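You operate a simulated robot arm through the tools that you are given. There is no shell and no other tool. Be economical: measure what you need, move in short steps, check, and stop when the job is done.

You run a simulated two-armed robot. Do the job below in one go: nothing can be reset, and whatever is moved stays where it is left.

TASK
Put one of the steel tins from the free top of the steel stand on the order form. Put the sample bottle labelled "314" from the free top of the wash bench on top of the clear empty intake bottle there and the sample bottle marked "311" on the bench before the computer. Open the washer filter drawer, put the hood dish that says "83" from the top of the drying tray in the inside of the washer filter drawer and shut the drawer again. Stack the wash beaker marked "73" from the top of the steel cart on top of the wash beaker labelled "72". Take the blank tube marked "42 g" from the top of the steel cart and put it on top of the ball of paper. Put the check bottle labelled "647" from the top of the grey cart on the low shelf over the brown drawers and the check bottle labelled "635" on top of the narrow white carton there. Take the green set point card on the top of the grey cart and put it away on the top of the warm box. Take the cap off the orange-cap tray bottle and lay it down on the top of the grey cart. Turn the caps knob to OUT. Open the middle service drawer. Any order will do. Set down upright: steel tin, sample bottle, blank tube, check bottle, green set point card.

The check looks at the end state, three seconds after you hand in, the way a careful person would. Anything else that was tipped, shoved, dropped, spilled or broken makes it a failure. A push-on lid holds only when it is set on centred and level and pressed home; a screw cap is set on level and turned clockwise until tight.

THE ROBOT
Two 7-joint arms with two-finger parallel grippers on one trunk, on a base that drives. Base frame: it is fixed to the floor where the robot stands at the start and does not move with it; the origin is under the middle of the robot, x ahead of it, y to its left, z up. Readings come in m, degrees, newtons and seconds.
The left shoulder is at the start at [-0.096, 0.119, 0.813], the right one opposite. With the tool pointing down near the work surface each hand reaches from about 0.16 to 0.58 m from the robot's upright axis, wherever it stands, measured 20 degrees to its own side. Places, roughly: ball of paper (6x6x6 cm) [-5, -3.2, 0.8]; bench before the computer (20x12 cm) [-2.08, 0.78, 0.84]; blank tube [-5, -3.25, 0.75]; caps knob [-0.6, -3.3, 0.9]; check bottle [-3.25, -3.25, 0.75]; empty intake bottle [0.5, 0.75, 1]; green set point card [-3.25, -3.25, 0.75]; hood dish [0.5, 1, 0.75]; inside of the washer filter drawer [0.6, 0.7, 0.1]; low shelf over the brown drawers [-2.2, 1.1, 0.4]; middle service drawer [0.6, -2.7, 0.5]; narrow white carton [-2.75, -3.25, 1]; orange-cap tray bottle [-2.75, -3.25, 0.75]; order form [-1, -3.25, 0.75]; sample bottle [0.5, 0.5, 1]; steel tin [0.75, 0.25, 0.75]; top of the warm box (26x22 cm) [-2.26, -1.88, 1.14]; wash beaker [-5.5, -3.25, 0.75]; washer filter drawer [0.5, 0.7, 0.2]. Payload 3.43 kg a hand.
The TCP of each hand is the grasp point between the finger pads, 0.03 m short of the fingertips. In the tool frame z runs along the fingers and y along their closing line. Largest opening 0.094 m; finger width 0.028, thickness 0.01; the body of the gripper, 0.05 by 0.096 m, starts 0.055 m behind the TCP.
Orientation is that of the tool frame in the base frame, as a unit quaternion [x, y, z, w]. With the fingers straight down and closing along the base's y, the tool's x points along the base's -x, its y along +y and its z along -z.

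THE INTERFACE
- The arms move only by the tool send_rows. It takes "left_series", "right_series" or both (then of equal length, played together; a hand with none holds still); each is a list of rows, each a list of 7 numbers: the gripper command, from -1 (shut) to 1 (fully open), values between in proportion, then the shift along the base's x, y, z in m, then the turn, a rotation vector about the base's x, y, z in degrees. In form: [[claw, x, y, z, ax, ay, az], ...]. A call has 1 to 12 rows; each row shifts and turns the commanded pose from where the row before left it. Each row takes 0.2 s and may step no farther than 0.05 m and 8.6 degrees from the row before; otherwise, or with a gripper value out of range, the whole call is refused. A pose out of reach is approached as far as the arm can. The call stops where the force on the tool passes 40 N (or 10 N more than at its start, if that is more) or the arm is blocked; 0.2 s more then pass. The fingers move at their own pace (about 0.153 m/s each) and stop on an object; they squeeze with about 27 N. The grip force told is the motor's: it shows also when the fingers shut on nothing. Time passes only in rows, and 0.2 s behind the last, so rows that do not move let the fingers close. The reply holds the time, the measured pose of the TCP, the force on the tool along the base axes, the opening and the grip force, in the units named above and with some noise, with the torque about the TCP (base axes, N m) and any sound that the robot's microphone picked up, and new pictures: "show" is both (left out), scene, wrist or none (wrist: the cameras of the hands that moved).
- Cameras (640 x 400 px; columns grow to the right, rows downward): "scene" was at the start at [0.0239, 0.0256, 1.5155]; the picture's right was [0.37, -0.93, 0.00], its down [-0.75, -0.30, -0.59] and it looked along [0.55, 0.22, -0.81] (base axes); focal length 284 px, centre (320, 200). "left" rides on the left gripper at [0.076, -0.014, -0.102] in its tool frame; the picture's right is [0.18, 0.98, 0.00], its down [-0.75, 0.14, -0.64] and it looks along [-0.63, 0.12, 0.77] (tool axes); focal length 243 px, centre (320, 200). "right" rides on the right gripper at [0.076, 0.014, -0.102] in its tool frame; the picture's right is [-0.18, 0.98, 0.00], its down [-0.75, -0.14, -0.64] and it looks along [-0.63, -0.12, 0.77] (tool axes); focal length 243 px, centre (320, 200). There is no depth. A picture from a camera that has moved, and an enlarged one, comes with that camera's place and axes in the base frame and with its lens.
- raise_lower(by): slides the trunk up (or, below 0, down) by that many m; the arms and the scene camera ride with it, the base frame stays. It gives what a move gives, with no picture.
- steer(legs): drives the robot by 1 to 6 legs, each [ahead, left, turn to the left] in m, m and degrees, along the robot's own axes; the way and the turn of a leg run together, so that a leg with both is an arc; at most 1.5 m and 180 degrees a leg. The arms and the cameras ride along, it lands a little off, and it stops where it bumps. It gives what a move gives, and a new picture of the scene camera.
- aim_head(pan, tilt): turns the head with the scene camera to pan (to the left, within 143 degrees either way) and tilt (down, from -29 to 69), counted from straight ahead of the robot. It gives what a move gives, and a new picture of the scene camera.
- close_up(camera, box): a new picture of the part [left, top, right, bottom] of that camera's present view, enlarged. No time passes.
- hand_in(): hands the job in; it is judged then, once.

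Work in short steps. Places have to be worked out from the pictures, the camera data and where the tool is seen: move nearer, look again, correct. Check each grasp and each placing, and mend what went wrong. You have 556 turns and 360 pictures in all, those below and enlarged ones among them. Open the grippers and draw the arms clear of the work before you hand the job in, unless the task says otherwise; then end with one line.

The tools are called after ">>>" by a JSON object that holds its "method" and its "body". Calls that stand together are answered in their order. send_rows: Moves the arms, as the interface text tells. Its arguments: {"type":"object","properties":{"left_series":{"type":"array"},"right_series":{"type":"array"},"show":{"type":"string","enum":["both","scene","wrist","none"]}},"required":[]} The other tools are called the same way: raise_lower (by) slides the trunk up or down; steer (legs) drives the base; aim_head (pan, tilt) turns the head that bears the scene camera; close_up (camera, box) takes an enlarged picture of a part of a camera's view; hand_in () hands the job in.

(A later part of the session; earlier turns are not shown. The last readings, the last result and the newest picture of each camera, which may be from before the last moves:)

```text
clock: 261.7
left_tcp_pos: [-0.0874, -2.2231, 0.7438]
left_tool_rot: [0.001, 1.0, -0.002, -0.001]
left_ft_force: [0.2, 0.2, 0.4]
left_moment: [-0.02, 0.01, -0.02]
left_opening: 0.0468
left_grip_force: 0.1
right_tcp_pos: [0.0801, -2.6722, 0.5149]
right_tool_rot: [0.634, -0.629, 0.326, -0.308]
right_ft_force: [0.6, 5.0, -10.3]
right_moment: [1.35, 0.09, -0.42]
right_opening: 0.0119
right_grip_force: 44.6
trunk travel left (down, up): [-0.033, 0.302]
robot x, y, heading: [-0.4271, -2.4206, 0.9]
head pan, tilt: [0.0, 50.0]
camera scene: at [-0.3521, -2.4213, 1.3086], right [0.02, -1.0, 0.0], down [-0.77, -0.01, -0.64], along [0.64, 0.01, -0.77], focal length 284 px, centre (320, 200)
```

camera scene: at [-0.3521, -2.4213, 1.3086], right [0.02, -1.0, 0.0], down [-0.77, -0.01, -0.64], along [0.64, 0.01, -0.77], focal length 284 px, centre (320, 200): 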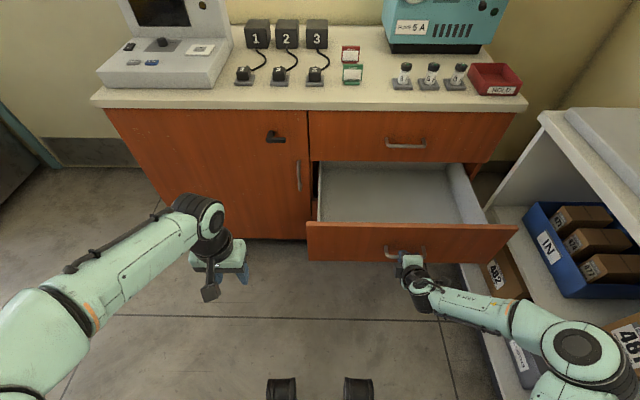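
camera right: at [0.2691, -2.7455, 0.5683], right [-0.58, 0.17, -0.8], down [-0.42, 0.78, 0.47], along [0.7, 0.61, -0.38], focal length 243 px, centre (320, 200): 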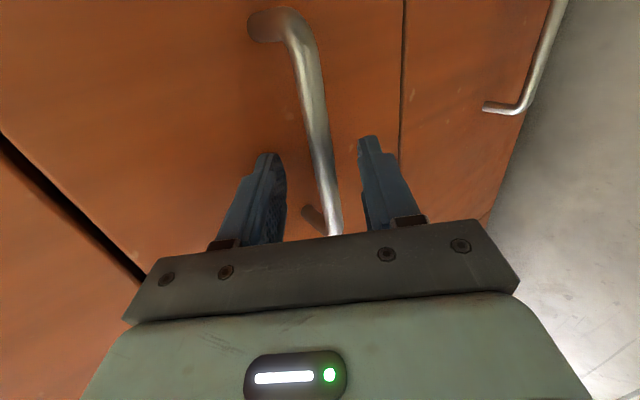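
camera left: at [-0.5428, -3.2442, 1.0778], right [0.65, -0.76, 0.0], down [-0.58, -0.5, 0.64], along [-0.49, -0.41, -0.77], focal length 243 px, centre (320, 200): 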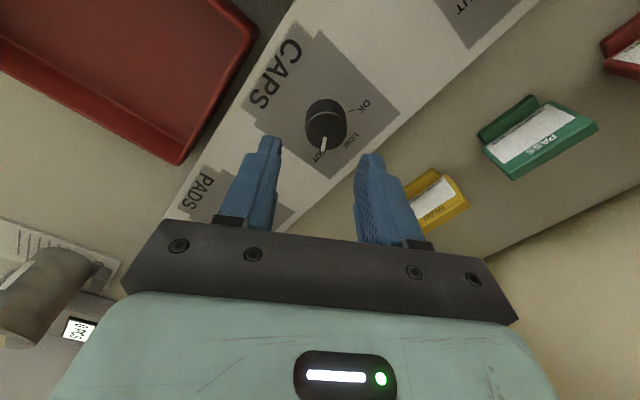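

28 cm open is plenty. I open the gripper and back away slightly to free the fingers.

>>> {"method": "send_rows", "body": {"right_series": [[1, 0, 0, 0, 0, 0, 0], [1, 0, 0, 0, 0, 0, 0], [1, 0, 0, 0, 0, 0, 0]], "show": "none"}}

>>> {"method": "steer", "body": {"legs": [[-0.08, 0, 0]]}}

```text
clock: 262.5
left_tcp_pos: [-0.0872, -2.2228, 0.7432]
left_tool_rot: [0.002, 1.0, -0.001, 0.0]
left_ft_force: [-0.1, 0.2, -0.5]
left_moment: [0.01, -0.01, -0.01]
left_opening: 0.047
left_grip_force: 0.1
right_tcp_pos: [0.0799, -2.6703, 0.5176]
right_tool_rot: [0.635, -0.629, 0.326, -0.308]
right_ft_force: [0.2, 0.6, -1.5]
right_moment: [-0.01, 0.0, -0.01]
right_opening: 0.0943
right_grip_force: 0.1
trunk travel left (down, up): [-0.033, 0.302]
robot x, y, heading: [-0.4278, -2.4215, 0.9]
head pan, tilt: [0.0, 50.0]
```

```text
clock: 263.5
left_tcp_pos: [-0.1648, -2.225, 0.7436]
left_tool_rot: [0.002, 1.0, -0.002, 0.0]
left_ft_force: [0.3, -0.5, -0.1]
left_moment: [0.0, 0.03, -0.01]
left_opening: 0.0473
left_grip_force: 0.0
right_tcp_pos: [0.0031, -2.6733, 0.5168]
right_tool_rot: [0.634, -0.63, 0.326, -0.309]
right_ft_force: [0.2, -0.7, 0.5]
right_moment: [-0.02, 0.03, -0.01]
right_opening: 0.0938
right_grip_force: 0.0
trunk travel left (down, up): [-0.033, 0.302]
robot x, y, heading: [-0.5057, -2.4232, 0.9]
head pan, tilt: [0.0, 50.0]
camera scene: at [-0.4308, -2.4227, 1.3087], right [0.02, -1.0, 0.0], down [-0.77, -0.01, -0.64], along [0.64, 0.01, -0.77], focal length 284 px, centre (320, 200)
```

scene: 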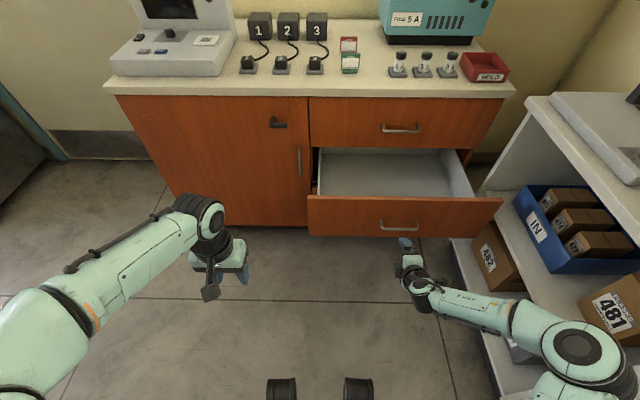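

Drawer stays open and the hand is free. I rotate the right hand back to straight-down while raising it and moving it inward.

>>> {"method": "send_rows", "body": {"right_series": [[0, -0.005, 0.008, 0.02, 3.57, 3.38, -6.93], [0, -0.005, 0.008, 0.02, 3.57, 3.38, -6.93], [0, -0.005, 0.008, 0.02, 3.57, 3.38, -6.93], [0, -0.005, 0.008, 0.02, 3.57, 3.38, -6.93], [0, 0, 0.008, 0.02, 3.57, 3.38, -6.93], [0, 0, 0.008, 0.02, 3.57, 3.38, -6.93], [0, 0, 0.008, 0.02, 3.57, 3.38, -6.93], [0, 0, 0.008, 0.02, 3.57, 3.38, -6.93], [0, 0, 0.008, 0.02, 3.57, 3.38, -6.93], [0, 0, 0.008, 0.02, 3.57, 3.38, -6.93], [0, 0, 0.008, 0.02, 3.57, 3.38, -6.93], [0, 0, 0.008, 0.02, 3.57, 3.38, -6.93]], "show": "scene"}}

```text
clock: 266.1
left_tcp_pos: [-0.1648, -2.2255, 0.744]
left_tool_rot: [0.002, 1.0, -0.001, 0.0]
left_ft_force: [-0.2, 0.2, -0.4]
left_moment: [-0.02, 0.01, 0.02]
left_opening: 0.0468
left_grip_force: 0.1
right_tcp_pos: [-0.0181, -2.5759, 0.7551]
right_tool_rot: [0.001, 1.0, 0.001, 0.0]
right_ft_force: [0.2, 0.1, -0.2]
right_moment: [-0.01, -0.04, 0.01]
right_opening: 0.047
right_grip_force: 0.1
trunk travel left (down, up): [-0.033, 0.302]
robot x, y, heading: [-0.5072, -2.4224, 1.1]
head pan, tilt: [0.0, 50.0]
camera scene: at [-0.4302, -2.4226, 1.3086], right [0.02, -1.0, 0.0], down [-0.77, -0.01, -0.64], along [0.64, 0.01, -0.77], focal length 284 px, centre (320, 200)
```

scene: 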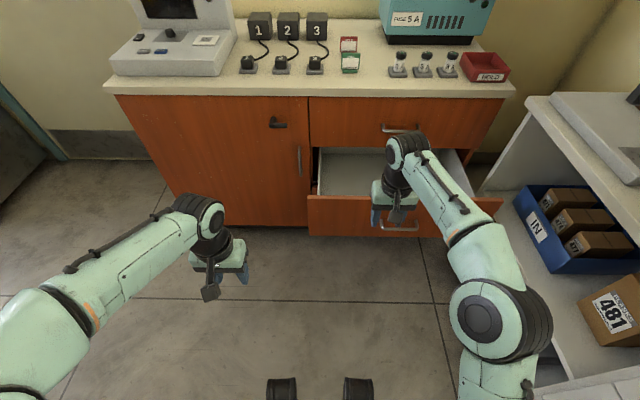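

Right arm is back to normal. I retract, raise the trunk, and turn right (away from the cart) to face west.

>>> {"method": "send_rows", "body": {"right_series": [[0, -0.04, 0, 0.02, 0, 0, 0], [0, -0.04, 0, 0.02, 0, 0, 0], [0, -0.04, -0.01, 0.02, 0, 0, 0]], "left_series": [[0, 0, 0, 0.02, 0, 0, 0], [0, 0, 0, 0.02, 0, 0, 0], [0, 0, 0, 0.02, 0, 0, 0]], "show": "none"}}

>>> {"method": "raise_lower", "body": {"by": 0.29}}

>>> {"method": "aim_head", "body": {"pan": 0, "tilt": 30}}

>>> {"method": "steer", "body": {"legs": [[0.1, -0.08, 0], [0, 0, -90]]}}

```text
clock: 266.9
left_tcp_pos: [-0.1669, -2.2246, 0.8051]
left_tool_rot: [0.002, 1.0, -0.003, 0.001]
left_ft_force: [0.7, 0.6, 0.3]
left_moment: [0.02, -0.04, -0.03]
left_opening: 0.0471
left_grip_force: 0.1
right_tcp_pos: [-0.1389, -2.584, 0.8147]
right_tool_rot: [0.0, 1.0, 0.0, 0.0]
right_ft_force: [0.0, 0.2, -0.7]
right_moment: [0.01, 0.0, -0.01]
right_opening: 0.047
right_grip_force: 0.0
trunk travel left (down, up): [-0.033, 0.302]
robot x, y, heading: [-0.5092, -2.42, 0.9]
head pan, tilt: [0.0, 50.0]
```

```text
clock: 269.9
left_tcp_pos: [-0.1657, -2.2249, 1.093]
left_tool_rot: [0.001, 1.0, -0.002, 0.0]
left_ft_force: [0.1, -0.1, 0.0]
left_moment: [0.04, 0.02, 0.02]
left_opening: 0.047
left_grip_force: 0.0
right_tcp_pos: [-0.1394, -2.5874, 1.1056]
right_tool_rot: [0.001, 1.0, 0.0, 0.0]
right_ft_force: [0.5, -0.2, -1.0]
right_moment: [0.01, -0.03, 0.01]
right_opening: 0.0469
right_grip_force: 0.1
trunk travel left (down, up): [-0.323, 0.012]
robot x, y, heading: [-0.5049, -2.423, 1.2]
head pan, tilt: [0.0, 50.0]
```

```text
clock: 270.7
left_tcp_pos: [-0.1652, -2.2242, 1.0939]
left_tool_rot: [0.002, 1.0, -0.001, 0.0]
left_ft_force: [1.1, 0.1, 0.0]
left_moment: [0.01, 0.01, 0.0]
left_opening: 0.047
left_grip_force: 0.1
right_tcp_pos: [-0.1367, -2.5872, 1.1067]
right_tool_rot: [0.0, 1.0, 0.0, -0.001]
right_ft_force: [0.8, 0.3, 0.3]
right_moment: [-0.01, 0.0, -0.01]
right_opening: 0.0469
right_grip_force: 0.1
trunk travel left (down, up): [-0.323, 0.012]
robot x, y, heading: [-0.5096, -2.4213, 0.9]
head pan, tilt: [0.0, 30.0]
camera scene: at [-0.461, -2.4233, 1.6412], right [0.02, -1.0, 0.0], down [-0.5, -0.01, -0.87], along [0.87, 0.02, -0.5], focal length 284 px, centre (320, 200)
```

scene: 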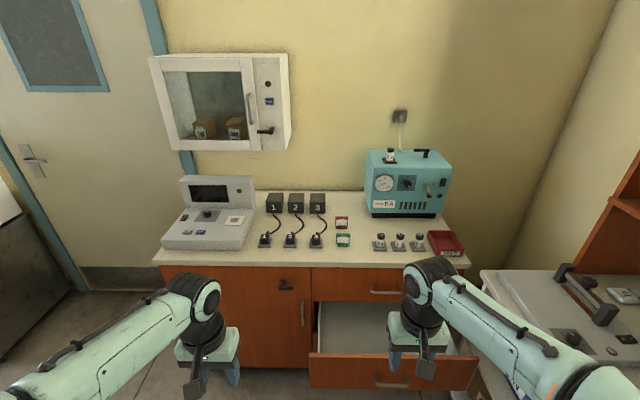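

```text
clock: 275.8
left_tcp_pos: [-0.1991, -2.8372, 1.0935]
left_tool_rot: [0.7, 0.714, -0.002, -0.002]
left_ft_force: [-0.4, -1.1, -0.5]
left_moment: [-0.05, -0.01, -0.02]
left_opening: 0.0469
left_grip_force: 0.0
right_tcp_pos: [-0.5613, -2.8727, 1.1067]
right_tool_rot: [0.699, 0.716, 0.0, 0.0]
right_ft_force: [-0.4, -0.7, -0.1]
right_moment: [0.01, -0.03, -0.01]
right_opening: 0.0467
right_grip_force: 0.1
trunk travel left (down, up): [-0.323, 0.012]
robot x, y, heading: [-0.4053, -2.5016, -87.7]
head pan, tilt: [0.0, 30.0]
camera scene: at [-0.4035, -2.5479, 1.6413], right [-1.0, -0.04, 0.0], down [-0.02, 0.5, -0.87], along [0.03, -0.87, -0.5], focal length 284 px, centre (320, 200)
```

scene: 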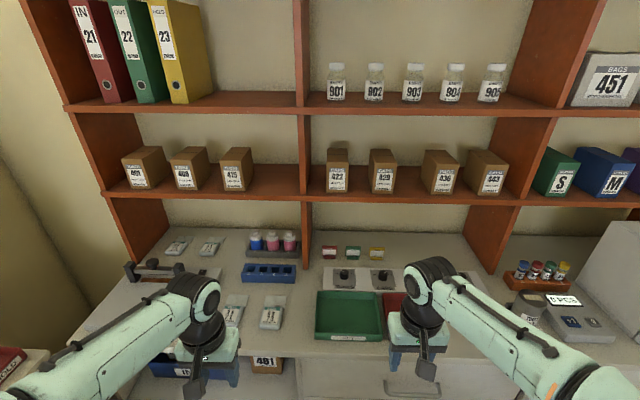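

I'm facing −y; strafing right (west) along this aisle works. I look ahead to the west first.

>>> {"method": "aim_head", "body": {"pan": -70, "tilt": 25}}

```text
clock: 277.2
left_tcp_pos: [-0.1997, -2.8377, 1.0926]
left_tool_rot: [0.7, 0.714, -0.002, -0.002]
left_ft_force: [0.3, -0.4, 0.7]
left_moment: [0.01, -0.01, 0.03]
left_opening: 0.0472
left_grip_force: 0.1
right_tcp_pos: [-0.5629, -2.8724, 1.1074]
right_tool_rot: [0.699, 0.715, 0.0, 0.0]
right_ft_force: [1.0, -0.1, -0.3]
right_moment: [0.0, 0.03, 0.0]
right_opening: 0.0471
right_grip_force: 0.1
trunk travel left (down, up): [-0.323, 0.012]
robot x, y, heading: [-0.4063, -2.501, -87.6]
head pan, tilt: [-70.0, 25.0]
camera scene: at [-0.4923, -2.4926, 1.6493], right [-0.38, 0.93, 0.0], down [0.39, 0.16, -0.91], along [-0.84, -0.34, -0.42], focal length 284 px, centre (320, 200)
```

scene: 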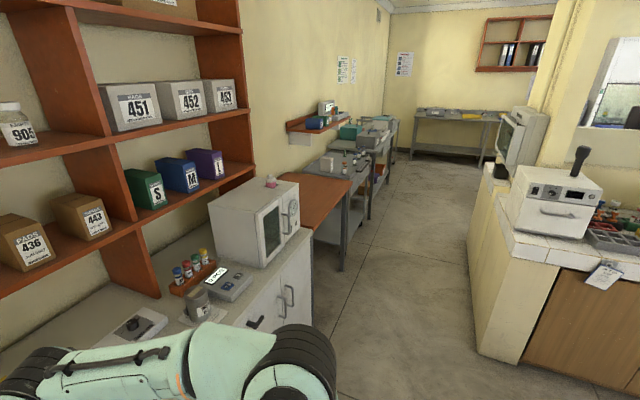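

The aisle is free between the tables (front y≈−3.05) and the counter end (y≈−2.0). I strafe west in two legs.

>>> {"method": "steer", "body": {"legs": [[0, -1.3, -2], [0, -1.25, 0]]}}

>>> {"method": "aim_head", "body": {"pan": 0, "tilt": 45}}

```text
clock: 299.8
left_tcp_pos: [-2.7791, -2.8801, 1.0932]
left_tool_rot: [0.714, 0.7, -0.001, -0.001]
left_ft_force: [-0.2, -0.4, 0.3]
left_moment: [-0.03, 0.0, 0.01]
left_opening: 0.047
left_grip_force: 0.0
right_tcp_pos: [-3.1434, -2.9014, 1.1053]
right_tool_rot: [0.713, 0.701, 0.0, -0.001]
right_ft_force: [0.2, 0.6, -0.9]
right_moment: [0.0, 0.0, -0.03]
right_opening: 0.0468
right_grip_force: 0.0
trunk travel left (down, up): [-0.323, 0.012]
robot x, y, heading: [-2.9723, -2.5338, -90.0]
head pan, tilt: [-70.0, 25.0]
camera scene: at [-3.0587, -2.5238, 1.6493], right [-0.34, 0.94, 0.0], down [0.4, 0.15, -0.91], along [-0.85, -0.31, -0.42], focal length 284 px, centre (320, 200)
```

scene: 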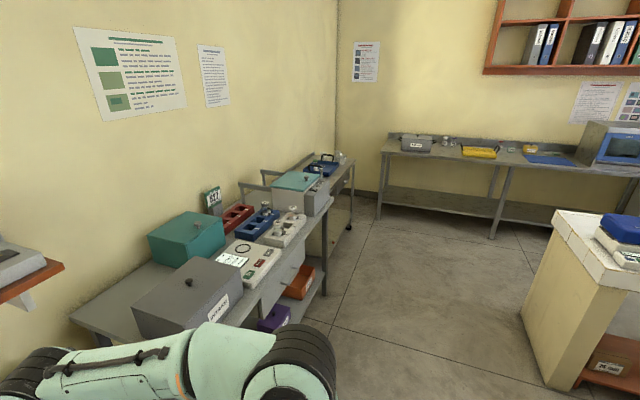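

```text
clock: 301.2
left_tcp_pos: [-2.7793, -2.8793, 1.0935]
left_tool_rot: [0.714, 0.7, -0.001, -0.001]
left_ft_force: [0.0, 0.1, 0.4]
left_moment: [0.06, 0.01, -0.02]
left_opening: 0.047
left_grip_force: 0.0
right_tcp_pos: [-3.1432, -2.9014, 1.1063]
right_tool_rot: [0.712, 0.702, 0.0, 0.0]
right_ft_force: [0.0, 0.2, 1.1]
right_moment: [-0.02, -0.05, 0.01]
right_opening: 0.047
right_grip_force: 0.1
trunk travel left (down, up): [-0.323, 0.012]
robot x, y, heading: [-2.9711, -2.5329, -90.0]
head pan, tilt: [0.0, 45.0]
camera scene: at [-2.9721, -2.5735, 1.6187], right [-1.0, 0.0, 0.0], down [0.0, 0.71, -0.71], along [0.0, -0.71, -0.71], focal length 284 px, centre (320, 200)
```

scene: 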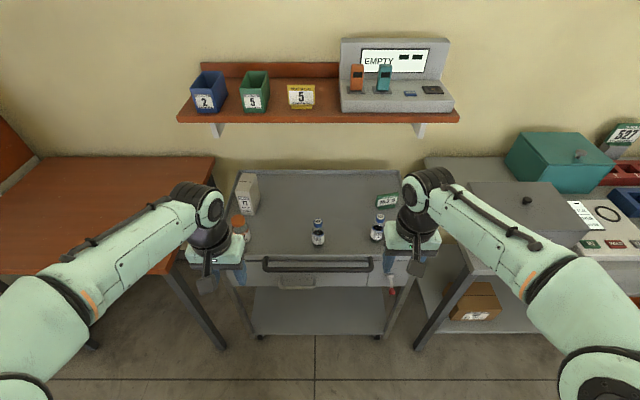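

This is the grey cart. I zoom in on its top.

>>> {"method": "close_up", "body": {"camera": "scene", "box": [220, 165, 330, 265]}}

>>> {"method": "close_up", "body": {"camera": "scene", "box": [300, 170, 410, 270]}}

```text
4.00 times, centred on (275, 215) of scene
camera zoom: at [-2.9721, -2.5735, 1.6187], right [-1.0, 0.0, 0.0], down [0.0, 0.71, -0.71], along [0.0, -0.71, -0.71], focal length 1137 px, centre (500, 140)
```

zoom: 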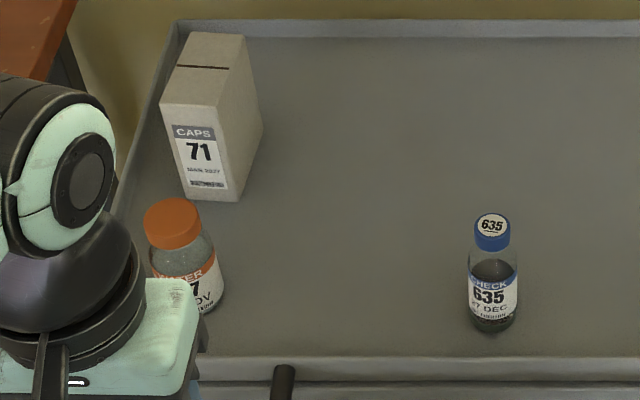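

```text
4.00 times, centred on (355, 220) of scene
camera zoom: at [-2.9721, -2.5735, 1.6187], right [-1.0, 0.0, 0.0], down [0.0, 0.71, -0.71], along [0.0, -0.71, -0.71], focal length 1137 px, centre (180, 120)
```

zoom: 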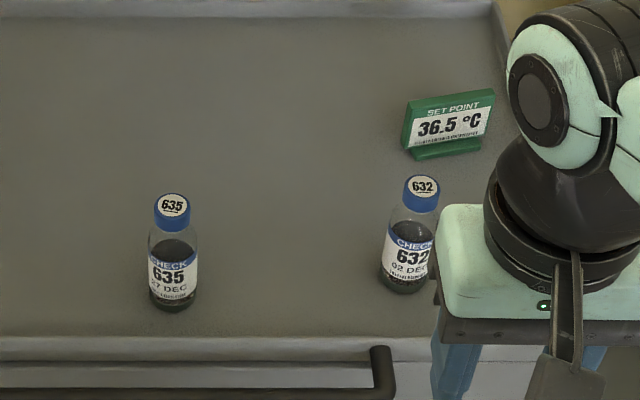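

635 and 632 are visible, plus the green card, carton 71 and the orange-cap bottle. 647 must be behind my right hand; I move the hands outward and look.

>>> {"method": "send_rows", "body": {"right_series": [[0, -0.04, 0.02, 0, 0, 0, 0], [0, -0.04, 0.02, 0, 0, 0, 0], [0, -0.04, 0.02, 0, 0, 0, 0], [0, -0.04, 0.02, 0, 0, 0, 0]], "left_series": [[0, 0.04, 0.02, 0, 0, 0, 0], [0, 0.04, 0.02, 0, 0, 0, 0], [0, 0.04, 0.02, 0, 0, 0, 0], [0, 0.04, 0.02, 0, 0, 0, 0]], "show": "scene"}}

>>> {"method": "close_up", "body": {"camera": "scene", "box": [220, 160, 440, 290]}}

```text
clock: 302.2
left_tcp_pos: [-2.6212, -2.7976, 1.0941]
left_tool_rot: [0.715, 0.699, -0.002, -0.001]
left_ft_force: [-0.2, -0.1, -0.8]
left_moment: [-0.02, 0.02, 0.0]
left_opening: 0.0469
left_grip_force: 0.0
right_tcp_pos: [-3.3036, -2.8203, 1.1055]
right_tool_rot: [0.713, 0.701, 0.001, 0.0]
right_ft_force: [0.4, 0.2, -1.1]
right_moment: [-0.01, 0.0, 0.02]
right_opening: 0.047
right_grip_force: 0.0
trunk travel left (down, up): [-0.323, 0.012]
robot x, y, heading: [-2.9687, -2.5368, -90.0]
head pan, tilt: [0.0, 45.0]
camera scene: at [-2.9722, -2.5722, 1.6186], right [-1.0, 0.0, 0.0], down [0.0, 0.71, -0.71], along [0.0, -0.71, -0.71], focal length 284 px, centre (320, 200)
```

scene: 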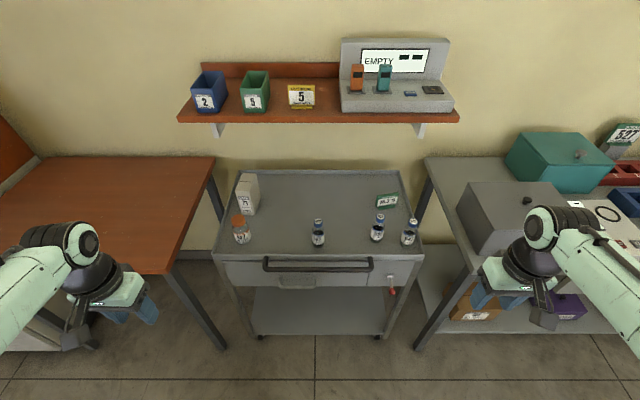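

```text
2.91 times, centred on (330, 225) of scene
camera zoom: at [-2.9722, -2.5722, 1.6186], right [-1.0, 0.0, 0.0], down [0.0, 0.71, -0.71], along [0.0, -0.71, -0.71], focal length 827 px, centre (291, 127)
```

zoom: 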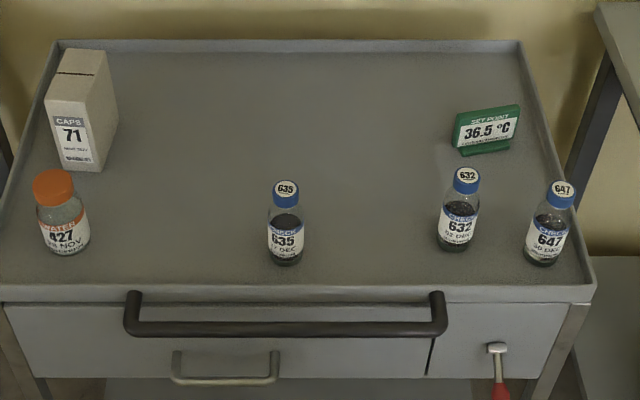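

647, 632, 635, the card, carton 71 and the orange-cap bottle (427) are all in view. First 635 onto the carton with the left hand. I drive 20 cm closer.

>>> {"method": "send_rows", "body": {"right_series": [[0, 0.04, 0.02, 0, 0, 0, 0], [0, 0.04, 0.03, 0, 0, 0, 0]], "left_series": [[0.4, -0.04, 0, 0, 0, 0, 0], [0.4, -0.04, 0, 0, 0, 0, 0]], "show": "none"}}

>>> {"method": "steer", "body": {"legs": [[0.2, 0.0, 0]]}}

```text
clock: 302.8
left_tcp_pos: [-2.7006, -2.8014, 1.0929]
left_tool_rot: [0.713, 0.701, -0.001, -0.001]
left_ft_force: [0.5, -0.6, -0.1]
left_moment: [0.01, 0.02, 0.0]
left_opening: 0.0655
left_grip_force: 0.1
right_tcp_pos: [-3.2204, -2.7711, 1.1042]
right_tool_rot: [0.714, 0.701, 0.0, 0.0]
right_ft_force: [0.1, -1.2, -0.1]
right_moment: [0.0, 0.03, 0.01]
right_opening: 0.0468
right_grip_force: 0.1
trunk travel left (down, up): [-0.323, 0.012]
robot x, y, heading: [-2.9718, -2.5343, -90.0]
head pan, tilt: [0.0, 45.0]
```

```text
clock: 304.4
left_tcp_pos: [-2.7007, -2.999, 1.0932]
left_tool_rot: [0.714, 0.701, -0.001, -0.002]
left_ft_force: [-0.1, -0.2, -0.1]
left_moment: [0.0, 0.0, 0.02]
left_opening: 0.0655
left_grip_force: 0.1
right_tcp_pos: [-3.2204, -2.972, 1.1043]
right_tool_rot: [0.712, 0.703, 0.0, 0.001]
right_ft_force: [0.1, 0.4, 0.3]
right_moment: [-0.01, -0.01, 0.03]
right_opening: 0.047
right_grip_force: 0.0
trunk travel left (down, up): [-0.323, 0.012]
robot x, y, heading: [-2.9725, -2.7334, -89.8]
head pan, tilt: [0.0, 45.0]
camera scene: at [-2.9714, -2.7722, 1.6185], right [-1.0, 0.0, 0.0], down [0.0, 0.71, -0.71], along [0.0, -0.71, -0.71], focal length 284 px, centre (320, 200)
```

scene: 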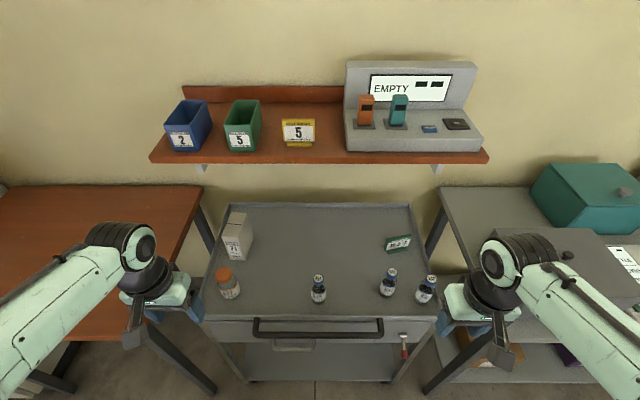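

Triangulating: cart top z≈0.80, 635 at (−2.968,−3.17), carton top at about (−2.70,−3.39,0.915). To reach that far I'll grip the bottle with the hand pitched 51° forward (closing along x); I move the left hand to a pre-grasp.

>>> {"method": "send_rows", "body": {"left_series": [[0.4, -0.033, -0.008, -0.015, -8.5, 0, 0], [0.4, -0.033, -0.008, -0.015, -8.5, 0, 0], [0.4, -0.033, -0.008, -0.015, -8.5, 0, 0], [0.4, -0.033, -0.008, -0.015, -8.5, 0, 0], [0.4, -0.033, -0.008, -0.015, -8.5, 0, 0], [0.4, -0.033, -0.008, -0.015, -8.5, 0, 0], [0.4, -0.033, -0.01, -0.015, 0, 0, 0], [0.4, -0.033, -0.01, -0.015, 0, 0, 0]], "show": "both"}}

```text
clock: 306.2
left_tcp_pos: [-2.9747, -3.0843, 0.9809]
left_tool_rot: [0.644, 0.633, -0.303, 0.306]
left_ft_force: [0.2, -0.5, 0.4]
left_moment: [-0.02, 0.03, 0.0]
left_opening: 0.0658
left_grip_force: 0.1
left hand out of reach, approached as far as the arm can: row 5, 6
right_tcp_pos: [-3.2201, -2.9726, 1.1044]
right_tool_rot: [0.712, 0.702, 0.0, 0.001]
right_ft_force: [0.8, -0.1, 0.5]
right_moment: [-0.03, -0.01, 0.01]
right_opening: 0.0472
right_grip_force: 0.1
trunk travel left (down, up): [-0.323, 0.012]
robot x, y, heading: [-2.9707, -2.7325, -89.9]
head pan, tilt: [0.0, 45.0]
camera scene: at [-2.9724, -2.7733, 1.6187], right [-1.0, 0.0, 0.0], down [0.0, 0.71, -0.71], along [0.0, -0.71, -0.71], focal length 284 px, centre (320, 200)
camera left: at [-2.9856, -2.956, 0.9875], right [0.99, 0.1, -0.13], down [0.13, 0.02, 0.99], along [0.11, -0.99, 0.01], focal length 243 px, centre (320, 200)
```

scene: 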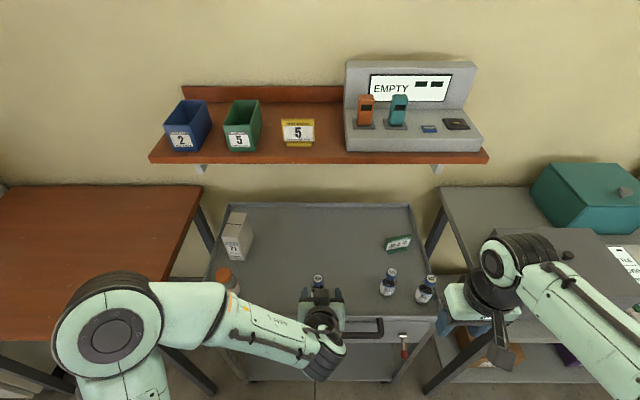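
left: 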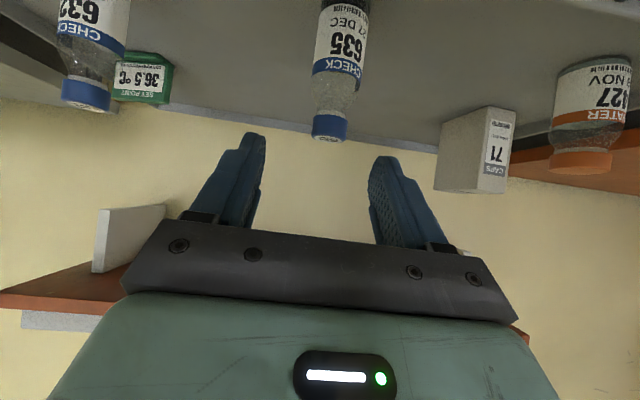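

Now the wrist camera looks horizontally across the cart: 635 is ahead, ~1.3 cm to +x. I continue down and forward part of the way.

>>> {"method": "send_rows", "body": {"left_series": [[0.4, 0.008, 0, -0.03, 0, 0, 0], [0.4, 0.005, -0.005, -0.03, 0, 0, 0], [0.4, 0, -0.02, -0.015, 0, 0, 0], [0.4, 0, 0, 0, 0, 0, 0]], "show": "wrist"}}

```text
clock: 307.2
left_tcp_pos: [-2.9588, -3.1069, 0.9055]
left_tool_rot: [0.644, 0.633, -0.303, 0.306]
left_ft_force: [0.0, 0.7, 0.0]
left_moment: [0.0, 0.0, 0.01]
left_opening: 0.0658
left_grip_force: 0.0
right_tcp_pos: [-3.2196, -2.9717, 1.105]
right_tool_rot: [0.712, 0.702, 0.0, 0.0]
right_ft_force: [0.1, 0.2, -0.4]
right_moment: [-0.02, 0.02, 0.0]
right_opening: 0.047
right_grip_force: 0.0
trunk travel left (down, up): [-0.323, 0.012]
robot x, y, heading: [-2.9653, -2.7334, -90.2]
head pan, tilt: [0.0, 45.0]
camera left: at [-2.9713, -2.9789, 0.9118], right [0.99, 0.1, -0.13], down [0.13, 0.02, 0.99], along [0.1, -0.99, 0.01], focal length 243 px, centre (320, 200)
```

left: 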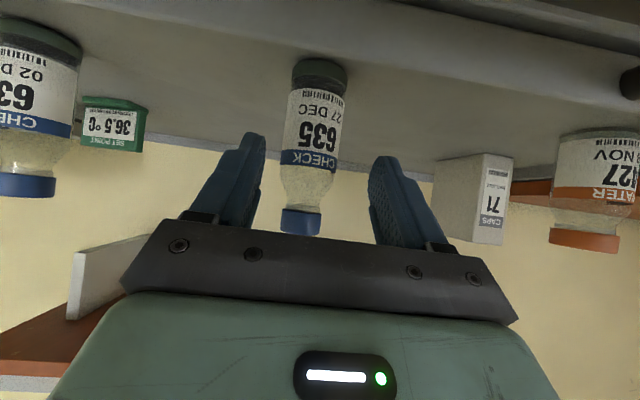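

Bottle 635 stands from z≈0.82 to 0.937 at (−2.957,−3.145). I slide the hand onto it and close.

>>> {"method": "send_rows", "body": {"left_series": [[0.4, 0.001, -0.02, -0.02, 0, 0, 0], [0.4, 0, -0.018, -0.016, 0, 0, 0], [0.4, 0, 0, 0, 0, 0, 0]], "show": "wrist"}}

```text
clock: 308.0
left_tcp_pos: [-2.9585, -3.1439, 0.8682]
left_tool_rot: [0.644, 0.633, -0.303, 0.305]
left_ft_force: [-0.6, 0.2, 0.0]
left_moment: [-0.01, -0.04, 0.0]
left_opening: 0.0656
left_grip_force: 0.1
right_tcp_pos: [-3.2189, -2.9728, 1.1047]
right_tool_rot: [0.712, 0.702, 0.0, 0.0]
right_ft_force: [0.4, -0.5, 0.9]
right_moment: [-0.02, 0.0, -0.01]
right_opening: 0.047
right_grip_force: 0.1
trunk travel left (down, up): [-0.323, 0.012]
robot x, y, heading: [-2.9695, -2.7363, -89.9]
head pan, tilt: [0.0, 45.0]
camera left: at [-2.9702, -3.017, 0.8749], right [0.99, 0.1, -0.13], down [0.13, 0.02, 0.99], along [0.1, -0.99, 0.01], focal length 243 px, centre (320, 200)
```

left: 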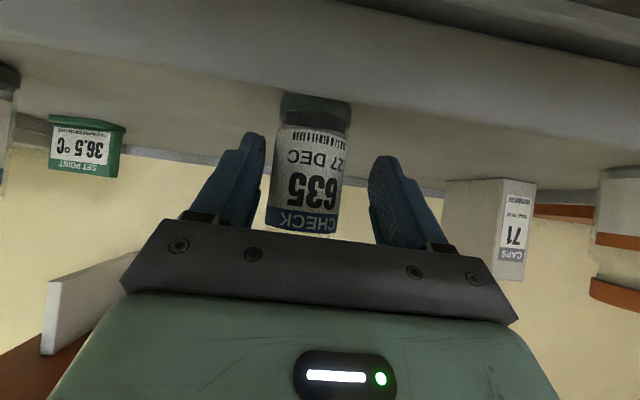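

Bottle nearly centred; small corrections (−5 mm x, −5 mm y, +8 mm z), then close.

>>> {"method": "send_rows", "body": {"left_series": [[0.4, -0.006, -0.005, 0.008, 0, 0, 0], [-1, 0, 0, 0, 0, 0, 0], [-1, 0, 0, 0, 0, 0, 0], [-1, 0, 0, 0, 0, 0, 0]], "show": "wrist"}}

```text
clock: 309.0
left_tcp_pos: [-2.9638, -3.1507, 0.8783]
left_tool_rot: [0.644, 0.633, -0.302, 0.306]
left_ft_force: [-1.1, -0.9, 2.6]
left_moment: [-0.04, -0.02, -0.03]
left_opening: 0.0429
left_grip_force: 27.4
right_tcp_pos: [-3.2209, -2.9721, 1.1051]
right_tool_rot: [0.712, 0.702, -0.001, 0.001]
right_ft_force: [-0.2, 0.0, 0.3]
right_moment: [-0.01, 0.02, 0.0]
right_opening: 0.047
right_grip_force: 0.0
trunk travel left (down, up): [-0.323, 0.012]
robot x, y, heading: [-2.9706, -2.7328, -89.5]
head pan, tilt: [0.0, 45.0]
camera left: at [-2.9755, -3.0223, 0.8834], right [0.99, 0.1, -0.13], down [0.13, 0.02, 0.99], along [0.1, -0.99, 0.01], focal length 243 px, centre (320, 200)
```

left: 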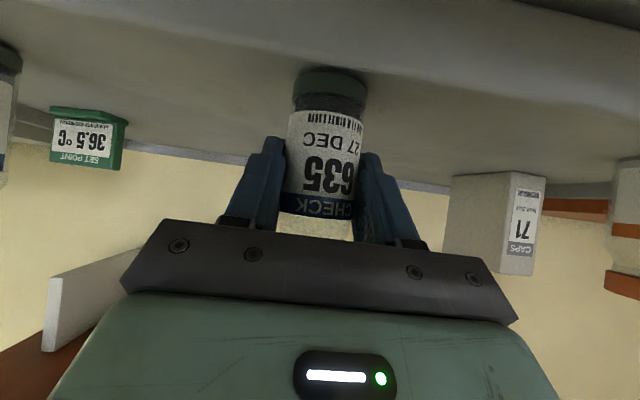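

Gripped. I lift straight up 17 cm and look.

>>> {"method": "send_rows", "body": {"left_series": [[-1, 0, 0, 0.03, 0, 0, 0], [-1, 0, 0, 0.04, 0, 0, 0], [-1, 0, 0, 0.04, 0, 0, 0], [-1, 0.02, 0, 0.04, 0, 0, 0], [-1, 0.04, 0, 0.01, 0, 0, 0], [-1, 0.04, 0, 0, 0, 0, 0], [-1, 0.04, -0.01, 0, 0, 0, 0], [-1, 0.04, -0.01, 0, 0, 0, 0]], "show": "both"}}

```text
clock: 310.8
left_tcp_pos: [-2.7852, -3.1729, 1.0386]
left_tool_rot: [0.645, 0.633, -0.303, 0.305]
left_ft_force: [0.6, -0.2, -0.3]
left_moment: [0.01, 0.02, -0.01]
left_opening: 0.0425
left_grip_force: 27.1
right_tcp_pos: [-3.2195, -2.9726, 1.1047]
right_tool_rot: [0.712, 0.702, 0.0, -0.001]
right_ft_force: [0.4, 0.9, 0.1]
right_moment: [0.01, 0.02, -0.02]
right_opening: 0.047
right_grip_force: 0.0
trunk travel left (down, up): [-0.323, 0.012]
robot x, y, heading: [-2.9692, -2.7333, -89.9]
head pan, tilt: [0.0, 45.0]
camera scene: at [-2.9706, -2.7724, 1.6187], right [-1.0, 0.0, 0.0], down [0.0, 0.71, -0.71], along [0.0, -0.71, -0.71], focal length 284 px, centre (320, 200)
camera left: at [-2.7978, -3.0451, 1.045], right [0.99, 0.1, -0.13], down [0.13, 0.02, 0.99], along [0.1, -0.99, 0.01], focal length 243 px, centre (320, 200)
```

scene: 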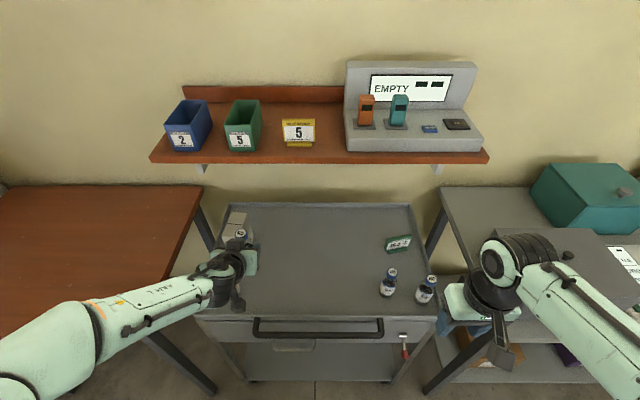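
left: 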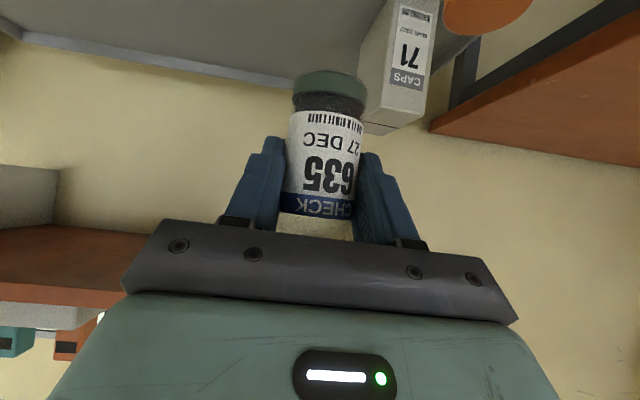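

>>> {"method": "close_up", "body": {"camera": "scene", "box": [200, 190, 280, 260]}}

```text
5.71 times, centred on (240, 225) of scene
camera zoom: at [-2.9706, -2.7724, 1.6187], right [-1.0, 0.0, 0.0], down [0.0, 0.71, -0.71], along [0.0, -0.71, -0.71], focal length 1624 px, centre (777, 57)
```

zoom: 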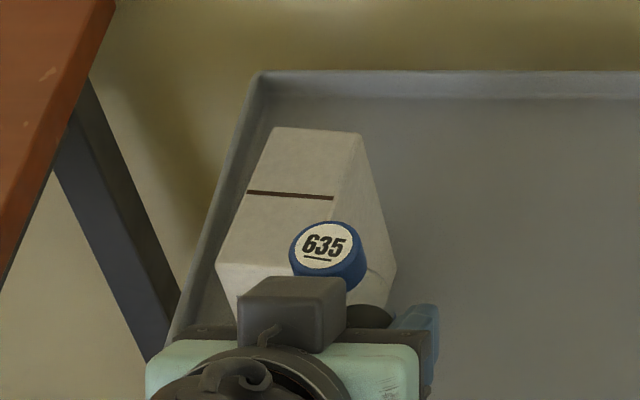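

Carton top centre triangulates to (−2.7075,−3.338,0.947); bottle axis sits ~1 cm ahead of the TCP. I move above it.

>>> {"method": "send_rows", "body": {"left_series": [[-1, 0.026, -0.03, 0.003, 0, 0, 0], [-1, 0.026, -0.03, 0.003, 0, 0, 0], [-1, 0.026, -0.03, 0, 0, 0, 0], [-1, 0, -0.035, 0, 0, 0, 0], [-1, 0, -0.03, 0, 0, 0, 0], [-1, 0, 0, 0, 0, 0, 0]], "show": "both"}}

>>> {"method": "close_up", "body": {"camera": "scene", "box": [200, 180, 280, 250]}}

```text
clock: 312.2
left_tcp_pos: [-2.7062, -3.3256, 1.0454]
left_tool_rot: [0.644, 0.632, -0.303, 0.306]
left_ft_force: [0.0, 0.7, -0.5]
left_moment: [-0.03, -0.04, 0.01]
left_opening: 0.0428
left_grip_force: 27.3
right_tcp_pos: [-3.22, -2.9712, 1.1037]
right_tool_rot: [0.712, 0.702, 0.0, 0.0]
right_ft_force: [0.8, 0.3, 0.4]
right_moment: [0.02, 0.0, 0.01]
right_opening: 0.0472
right_grip_force: 0.0
trunk travel left (down, up): [-0.323, 0.012]
robot x, y, heading: [-2.9687, -2.7357, -89.9]
head pan, tilt: [0.0, 45.0]
camera scene: at [-2.9714, -2.7719, 1.6187], right [-1.0, 0.0, 0.0], down [0.0, 0.71, -0.71], along [0.0, -0.71, -0.71], focal length 284 px, centre (320, 200)
camera left: at [-2.7169, -3.1959, 1.0507], right [0.99, 0.1, -0.13], down [0.13, 0.02, 0.99], along [0.11, -0.99, 0.01], focal length 243 px, centre (320, 200)
```

scene: 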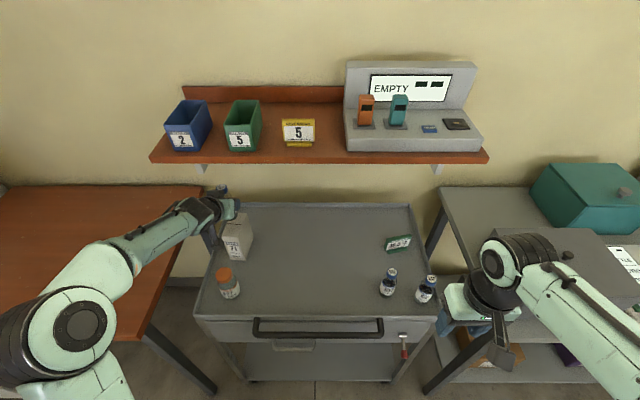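
left: 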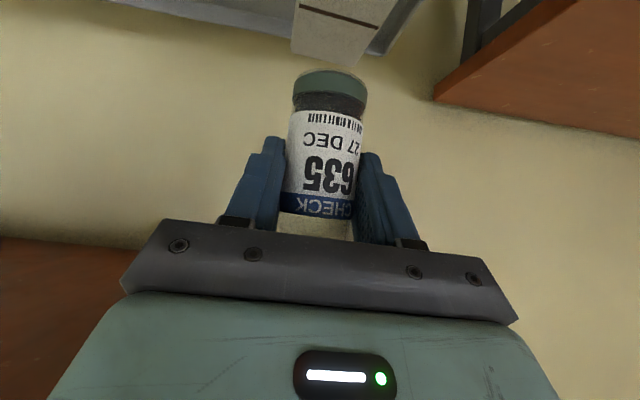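

```text
5.71 times, centred on (240, 215) of scene
camera zoom: at [-2.9714, -2.7719, 1.6187], right [-1.0, 0.0, 0.0], down [0.0, 0.71, -0.71], along [0.0, -0.71, -0.71], focal length 1624 px, centre (777, 114)
```

zoom: 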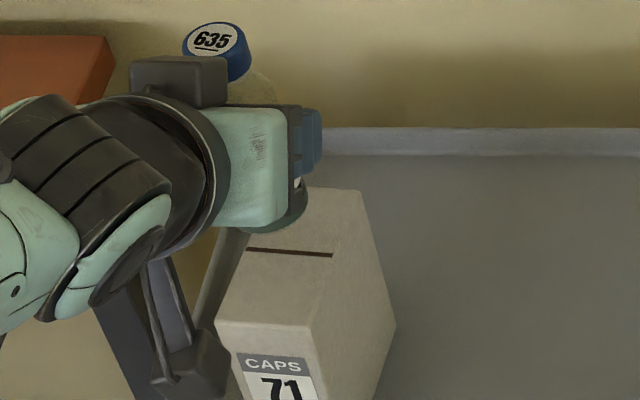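

Wrist view: bottle base at (−2.705,−3.329), carton centre (−2.706,−3.336). I shift −7 mm in y and lower.

>>> {"method": "send_rows", "body": {"left_series": [[-1, -0.001, -0.007, 0, 0, 0, 0], [-1, 0, 0, -0.015, 0, 0, 0], [-1, 0, 0, -0.012, 0, 0, 0], [-1, 0, 0, 0, 0, 0, 0]], "show": "wrist"}}

```text
clock: 313.2
left_tcp_pos: [-2.7085, -3.3329, 1.0166]
left_tool_rot: [0.644, 0.633, -0.302, 0.305]
left_ft_force: [0.1, -0.4, -0.3]
left_moment: [-0.01, -0.01, 0.01]
left_opening: 0.0428
left_grip_force: 26.9
right_tcp_pos: [-3.2207, -2.9726, 1.1043]
right_tool_rot: [0.712, 0.702, -0.001, 0.001]
right_ft_force: [0.1, -0.3, 0.3]
right_moment: [0.02, 0.01, 0.03]
right_opening: 0.0471
right_grip_force: 0.1
trunk travel left (down, up): [-0.323, 0.012]
robot x, y, heading: [-2.9721, -2.7372, -89.9]
head pan, tilt: [0.0, 45.0]
camera left: at [-2.7192, -3.2037, 1.023], right [0.99, 0.1, -0.13], down [0.13, 0.02, 0.99], along [0.1, -0.99, 0.01], focal length 243 px, centre (320, 200)
```

left: 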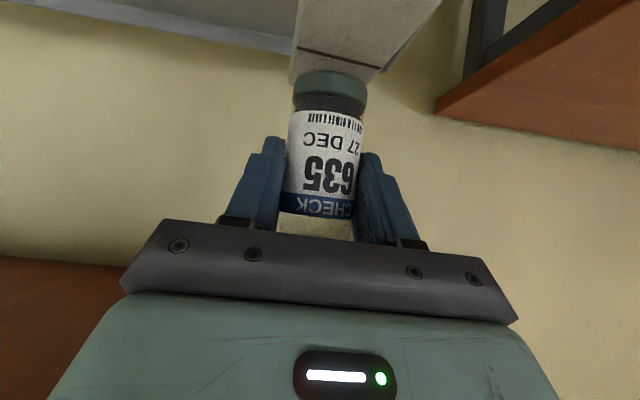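

Well aligned. I creep down.

>>> {"method": "send_rows", "body": {"left_series": [[-1, 0.002, 0.001, -0.004, 0, 0, 0], [-1, 0, 0, -0.003, 0, 0, 0], [-1, 0, 0, 0, 0, 0, 0]], "show": "none"}}

>>> {"method": "send_rows", "body": {"left_series": [[-1, 0, 0, -0.003, 0, 0, 0], [-1, 0, 0, 0, 0, 0, 0]], "show": "wrist"}}

```text
clock: 314.0
left_tcp_pos: [-2.7058, -3.3312, 1.0094]
left_tool_rot: [0.645, 0.632, -0.302, 0.305]
left_ft_force: [0.6, 0.4, -0.4]
left_moment: [0.02, 0.02, 0.0]
left_opening: 0.0427
left_grip_force: 26.8
right_tcp_pos: [-3.2201, -2.9719, 1.1032]
right_tool_rot: [0.712, 0.702, 0.0, 0.0]
right_ft_force: [0.1, -0.3, -0.1]
right_moment: [0.03, 0.03, 0.02]
right_opening: 0.0467
right_grip_force: 0.0
trunk travel left (down, up): [-0.323, 0.012]
robot x, y, heading: [-2.9699, -2.7335, -89.9]
head pan, tilt: [0.0, 45.0]
```

```text
clock: 314.6
left_tcp_pos: [-2.7057, -3.332, 1.007]
left_tool_rot: [0.644, 0.633, -0.302, 0.306]
left_ft_force: [-0.1, 0.0, -1.7]
left_moment: [0.0, 0.02, 0.01]
left_opening: 0.0425
left_grip_force: 26.5
right_tcp_pos: [-3.22, -2.9717, 1.104]
right_tool_rot: [0.712, 0.702, -0.001, 0.0]
right_ft_force: [0.6, 0.3, 0.6]
right_moment: [-0.03, 0.0, 0.02]
right_opening: 0.0467
right_grip_force: 0.1
trunk travel left (down, up): [-0.323, 0.012]
robot x, y, heading: [-2.9684, -2.7359, -90.2]
head pan, tilt: [0.0, 45.0]
camera left: at [-2.7179, -3.2029, 1.0132], right [0.99, 0.1, -0.13], down [0.13, 0.02, 0.99], along [0.1, -0.99, 0.01], focal length 243 px, centre (320, 200)
```

left: 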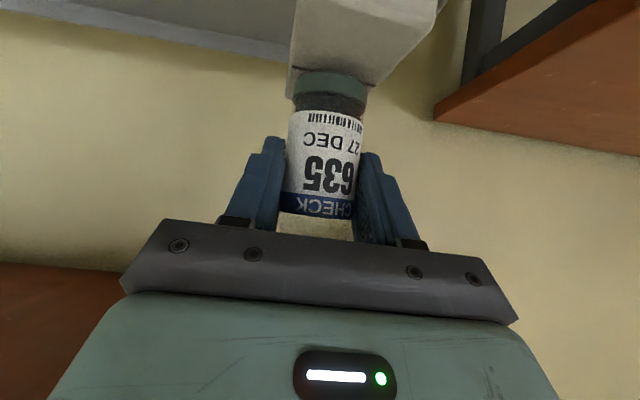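

>>> {"method": "send_rows", "body": {"left_series": [[-1, 0, 0, -0.003, 0, 0, 0], [-1, 0, 0, 0, 0, 0, 0]], "show": "none"}}

>>> {"method": "send_rows", "body": {"left_series": [[-1, 0, 0, -0.002, 0, 0, 0], [-1, 0, 0, 0, 0, 0, 0]], "show": "none"}}

```text
clock: 315.2
left_tcp_pos: [-2.7057, -3.3312, 1.0045]
left_tool_rot: [0.644, 0.633, -0.302, 0.306]
left_ft_force: [0.0, 0.6, -1.9]
left_moment: [-0.04, 0.03, 0.02]
left_opening: 0.0425
left_grip_force: 27.3
right_tcp_pos: [-3.2192, -2.972, 1.104]
right_tool_rot: [0.712, 0.702, 0.0, 0.0]
right_ft_force: [-0.5, 0.2, 0.2]
right_moment: [0.02, -0.02, 0.0]
right_opening: 0.0469
right_grip_force: 0.1
trunk travel left (down, up): [-0.323, 0.012]
robot x, y, heading: [-2.9712, -2.7314, -89.8]
head pan, tilt: [0.0, 45.0]
```

```text
clock: 315.8
left_tcp_pos: [-2.7056, -3.3315, 1.0025]
left_tool_rot: [0.643, 0.632, -0.303, 0.307]
left_ft_force: [0.0, 0.7, 3.4]
left_moment: [0.03, -0.08, 0.02]
left_opening: 0.0427
left_grip_force: 26.9
right_tcp_pos: [-3.2193, -2.9712, 1.1045]
right_tool_rot: [0.711, 0.703, 0.0, 0.0]
right_ft_force: [0.5, -0.7, -0.1]
right_moment: [0.0, 0.03, -0.03]
right_opening: 0.0472
right_grip_force: 0.0
trunk travel left (down, up): [-0.323, 0.012]
robot x, y, heading: [-2.975, -2.7357, -89.6]
head pan, tilt: [0.0, 45.0]
```

Contact (3.4 N). One mm more, release slowly, and retreat along the tool axis.

>>> {"method": "send_rows", "body": {"left_series": [[-1, 0, 0, -0.001, 0, 0, 0], [-0.05, 0, 0, 0, 0, 0, 0], [0.2, 0, 0, 0, 0, 0, 0], [0.5, 0, 0, 0, 0, 0, 0], [0.5, 0, 0.015, 0.012, 0, 0, 0], [0.5, 0, 0.031, 0.025, 0, 0, 0], [0.5, 0, 0.031, 0.025, 0, 0, 0]], "show": "both"}}

>>> {"method": "close_up", "body": {"camera": "scene", "box": [200, 170, 280, 250]}}

```text
clock: 317.4
left_tcp_pos: [-2.7045, -3.2538, 1.0612]
left_tool_rot: [0.644, 0.632, -0.303, 0.306]
left_ft_force: [0.0, -0.1, -0.2]
left_moment: [0.01, 0.02, -0.02]
left_opening: 0.0704
left_grip_force: 0.0
right_tcp_pos: [-3.2194, -2.9704, 1.1043]
right_tool_rot: [0.712, 0.702, 0.0, 0.0]
right_ft_force: [0.5, 0.6, 0.3]
right_moment: [0.0, 0.04, 0.03]
right_opening: 0.047
right_grip_force: 0.1
trunk travel left (down, up): [-0.323, 0.012]
robot x, y, heading: [-2.9742, -2.734, -89.9]
head pan, tilt: [0.0, 45.0]
camera scene: at [-2.9712, -2.7712, 1.6187], right [-1.0, 0.0, 0.0], down [0.0, 0.71, -0.71], along [0.0, -0.71, -0.71], focal length 284 px, centre (320, 200)
camera left: at [-2.7163, -3.1249, 1.0676], right [0.99, 0.1, -0.13], down [0.13, 0.02, 0.99], along [0.1, -0.99, 0.01], focal length 243 px, centre (320, 200)
```

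scene: 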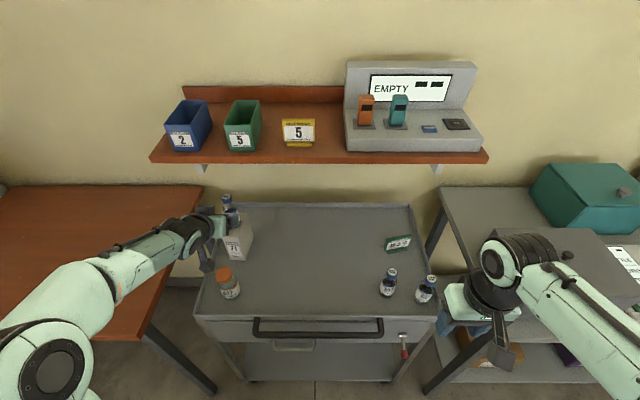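
left: 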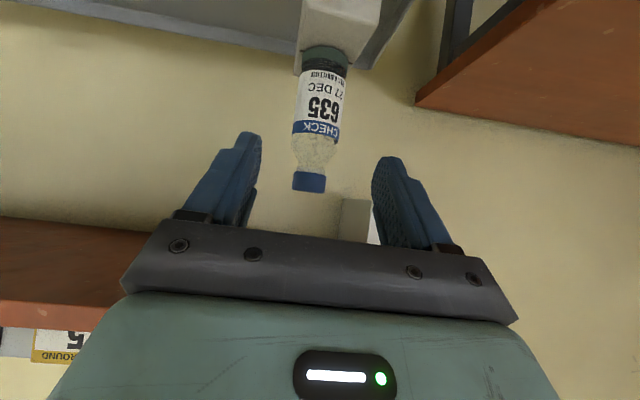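

```text
5.00 times, centred on (240, 210) of scene
camera zoom: at [-2.9712, -2.7712, 1.6187], right [-1.0, 0.0, 0.0], down [0.0, 0.71, -0.71], along [0.0, -0.71, -0.71], focal length 1421 px, centre (720, 150)
```

zoom: 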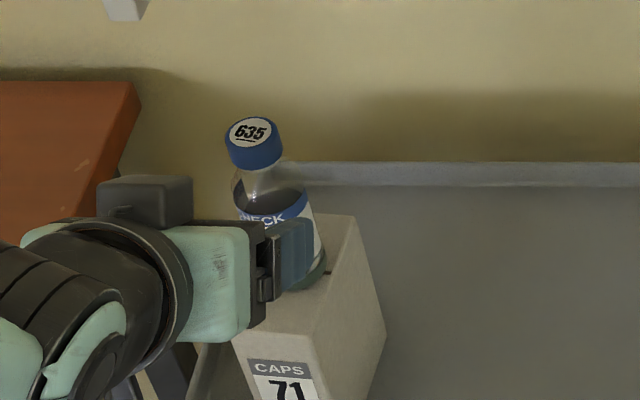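

635 stands on the carton. Next is the orange-cap bottle 427 at about (−2.703,−3.165, top 0.955). I bring the left hand back to vertical and shift the base left so the bottle is central.

>>> {"method": "send_rows", "body": {"left_series": [[0.8, 0, 0.03, 0.02, 0, 0, 0], [0.8, 0, 0.03, 0.02, 8.5, 0, 0], [0.8, 0, 0.02, 0.01, 8.5, 0, 0], [0.8, 0, 0.01, 0, 8.5, 0, 0], [0.8, 0, 0.01, 0, 8.5, 0, 0], [0.8, 0, 0.01, 0, 8.5, 0, 0], [0.8, 0.02, 0.03, 0, 8.8, 0, 0]], "show": "none"}}

```text
refused: row 7 steps farther than a row can; nothing moved
```

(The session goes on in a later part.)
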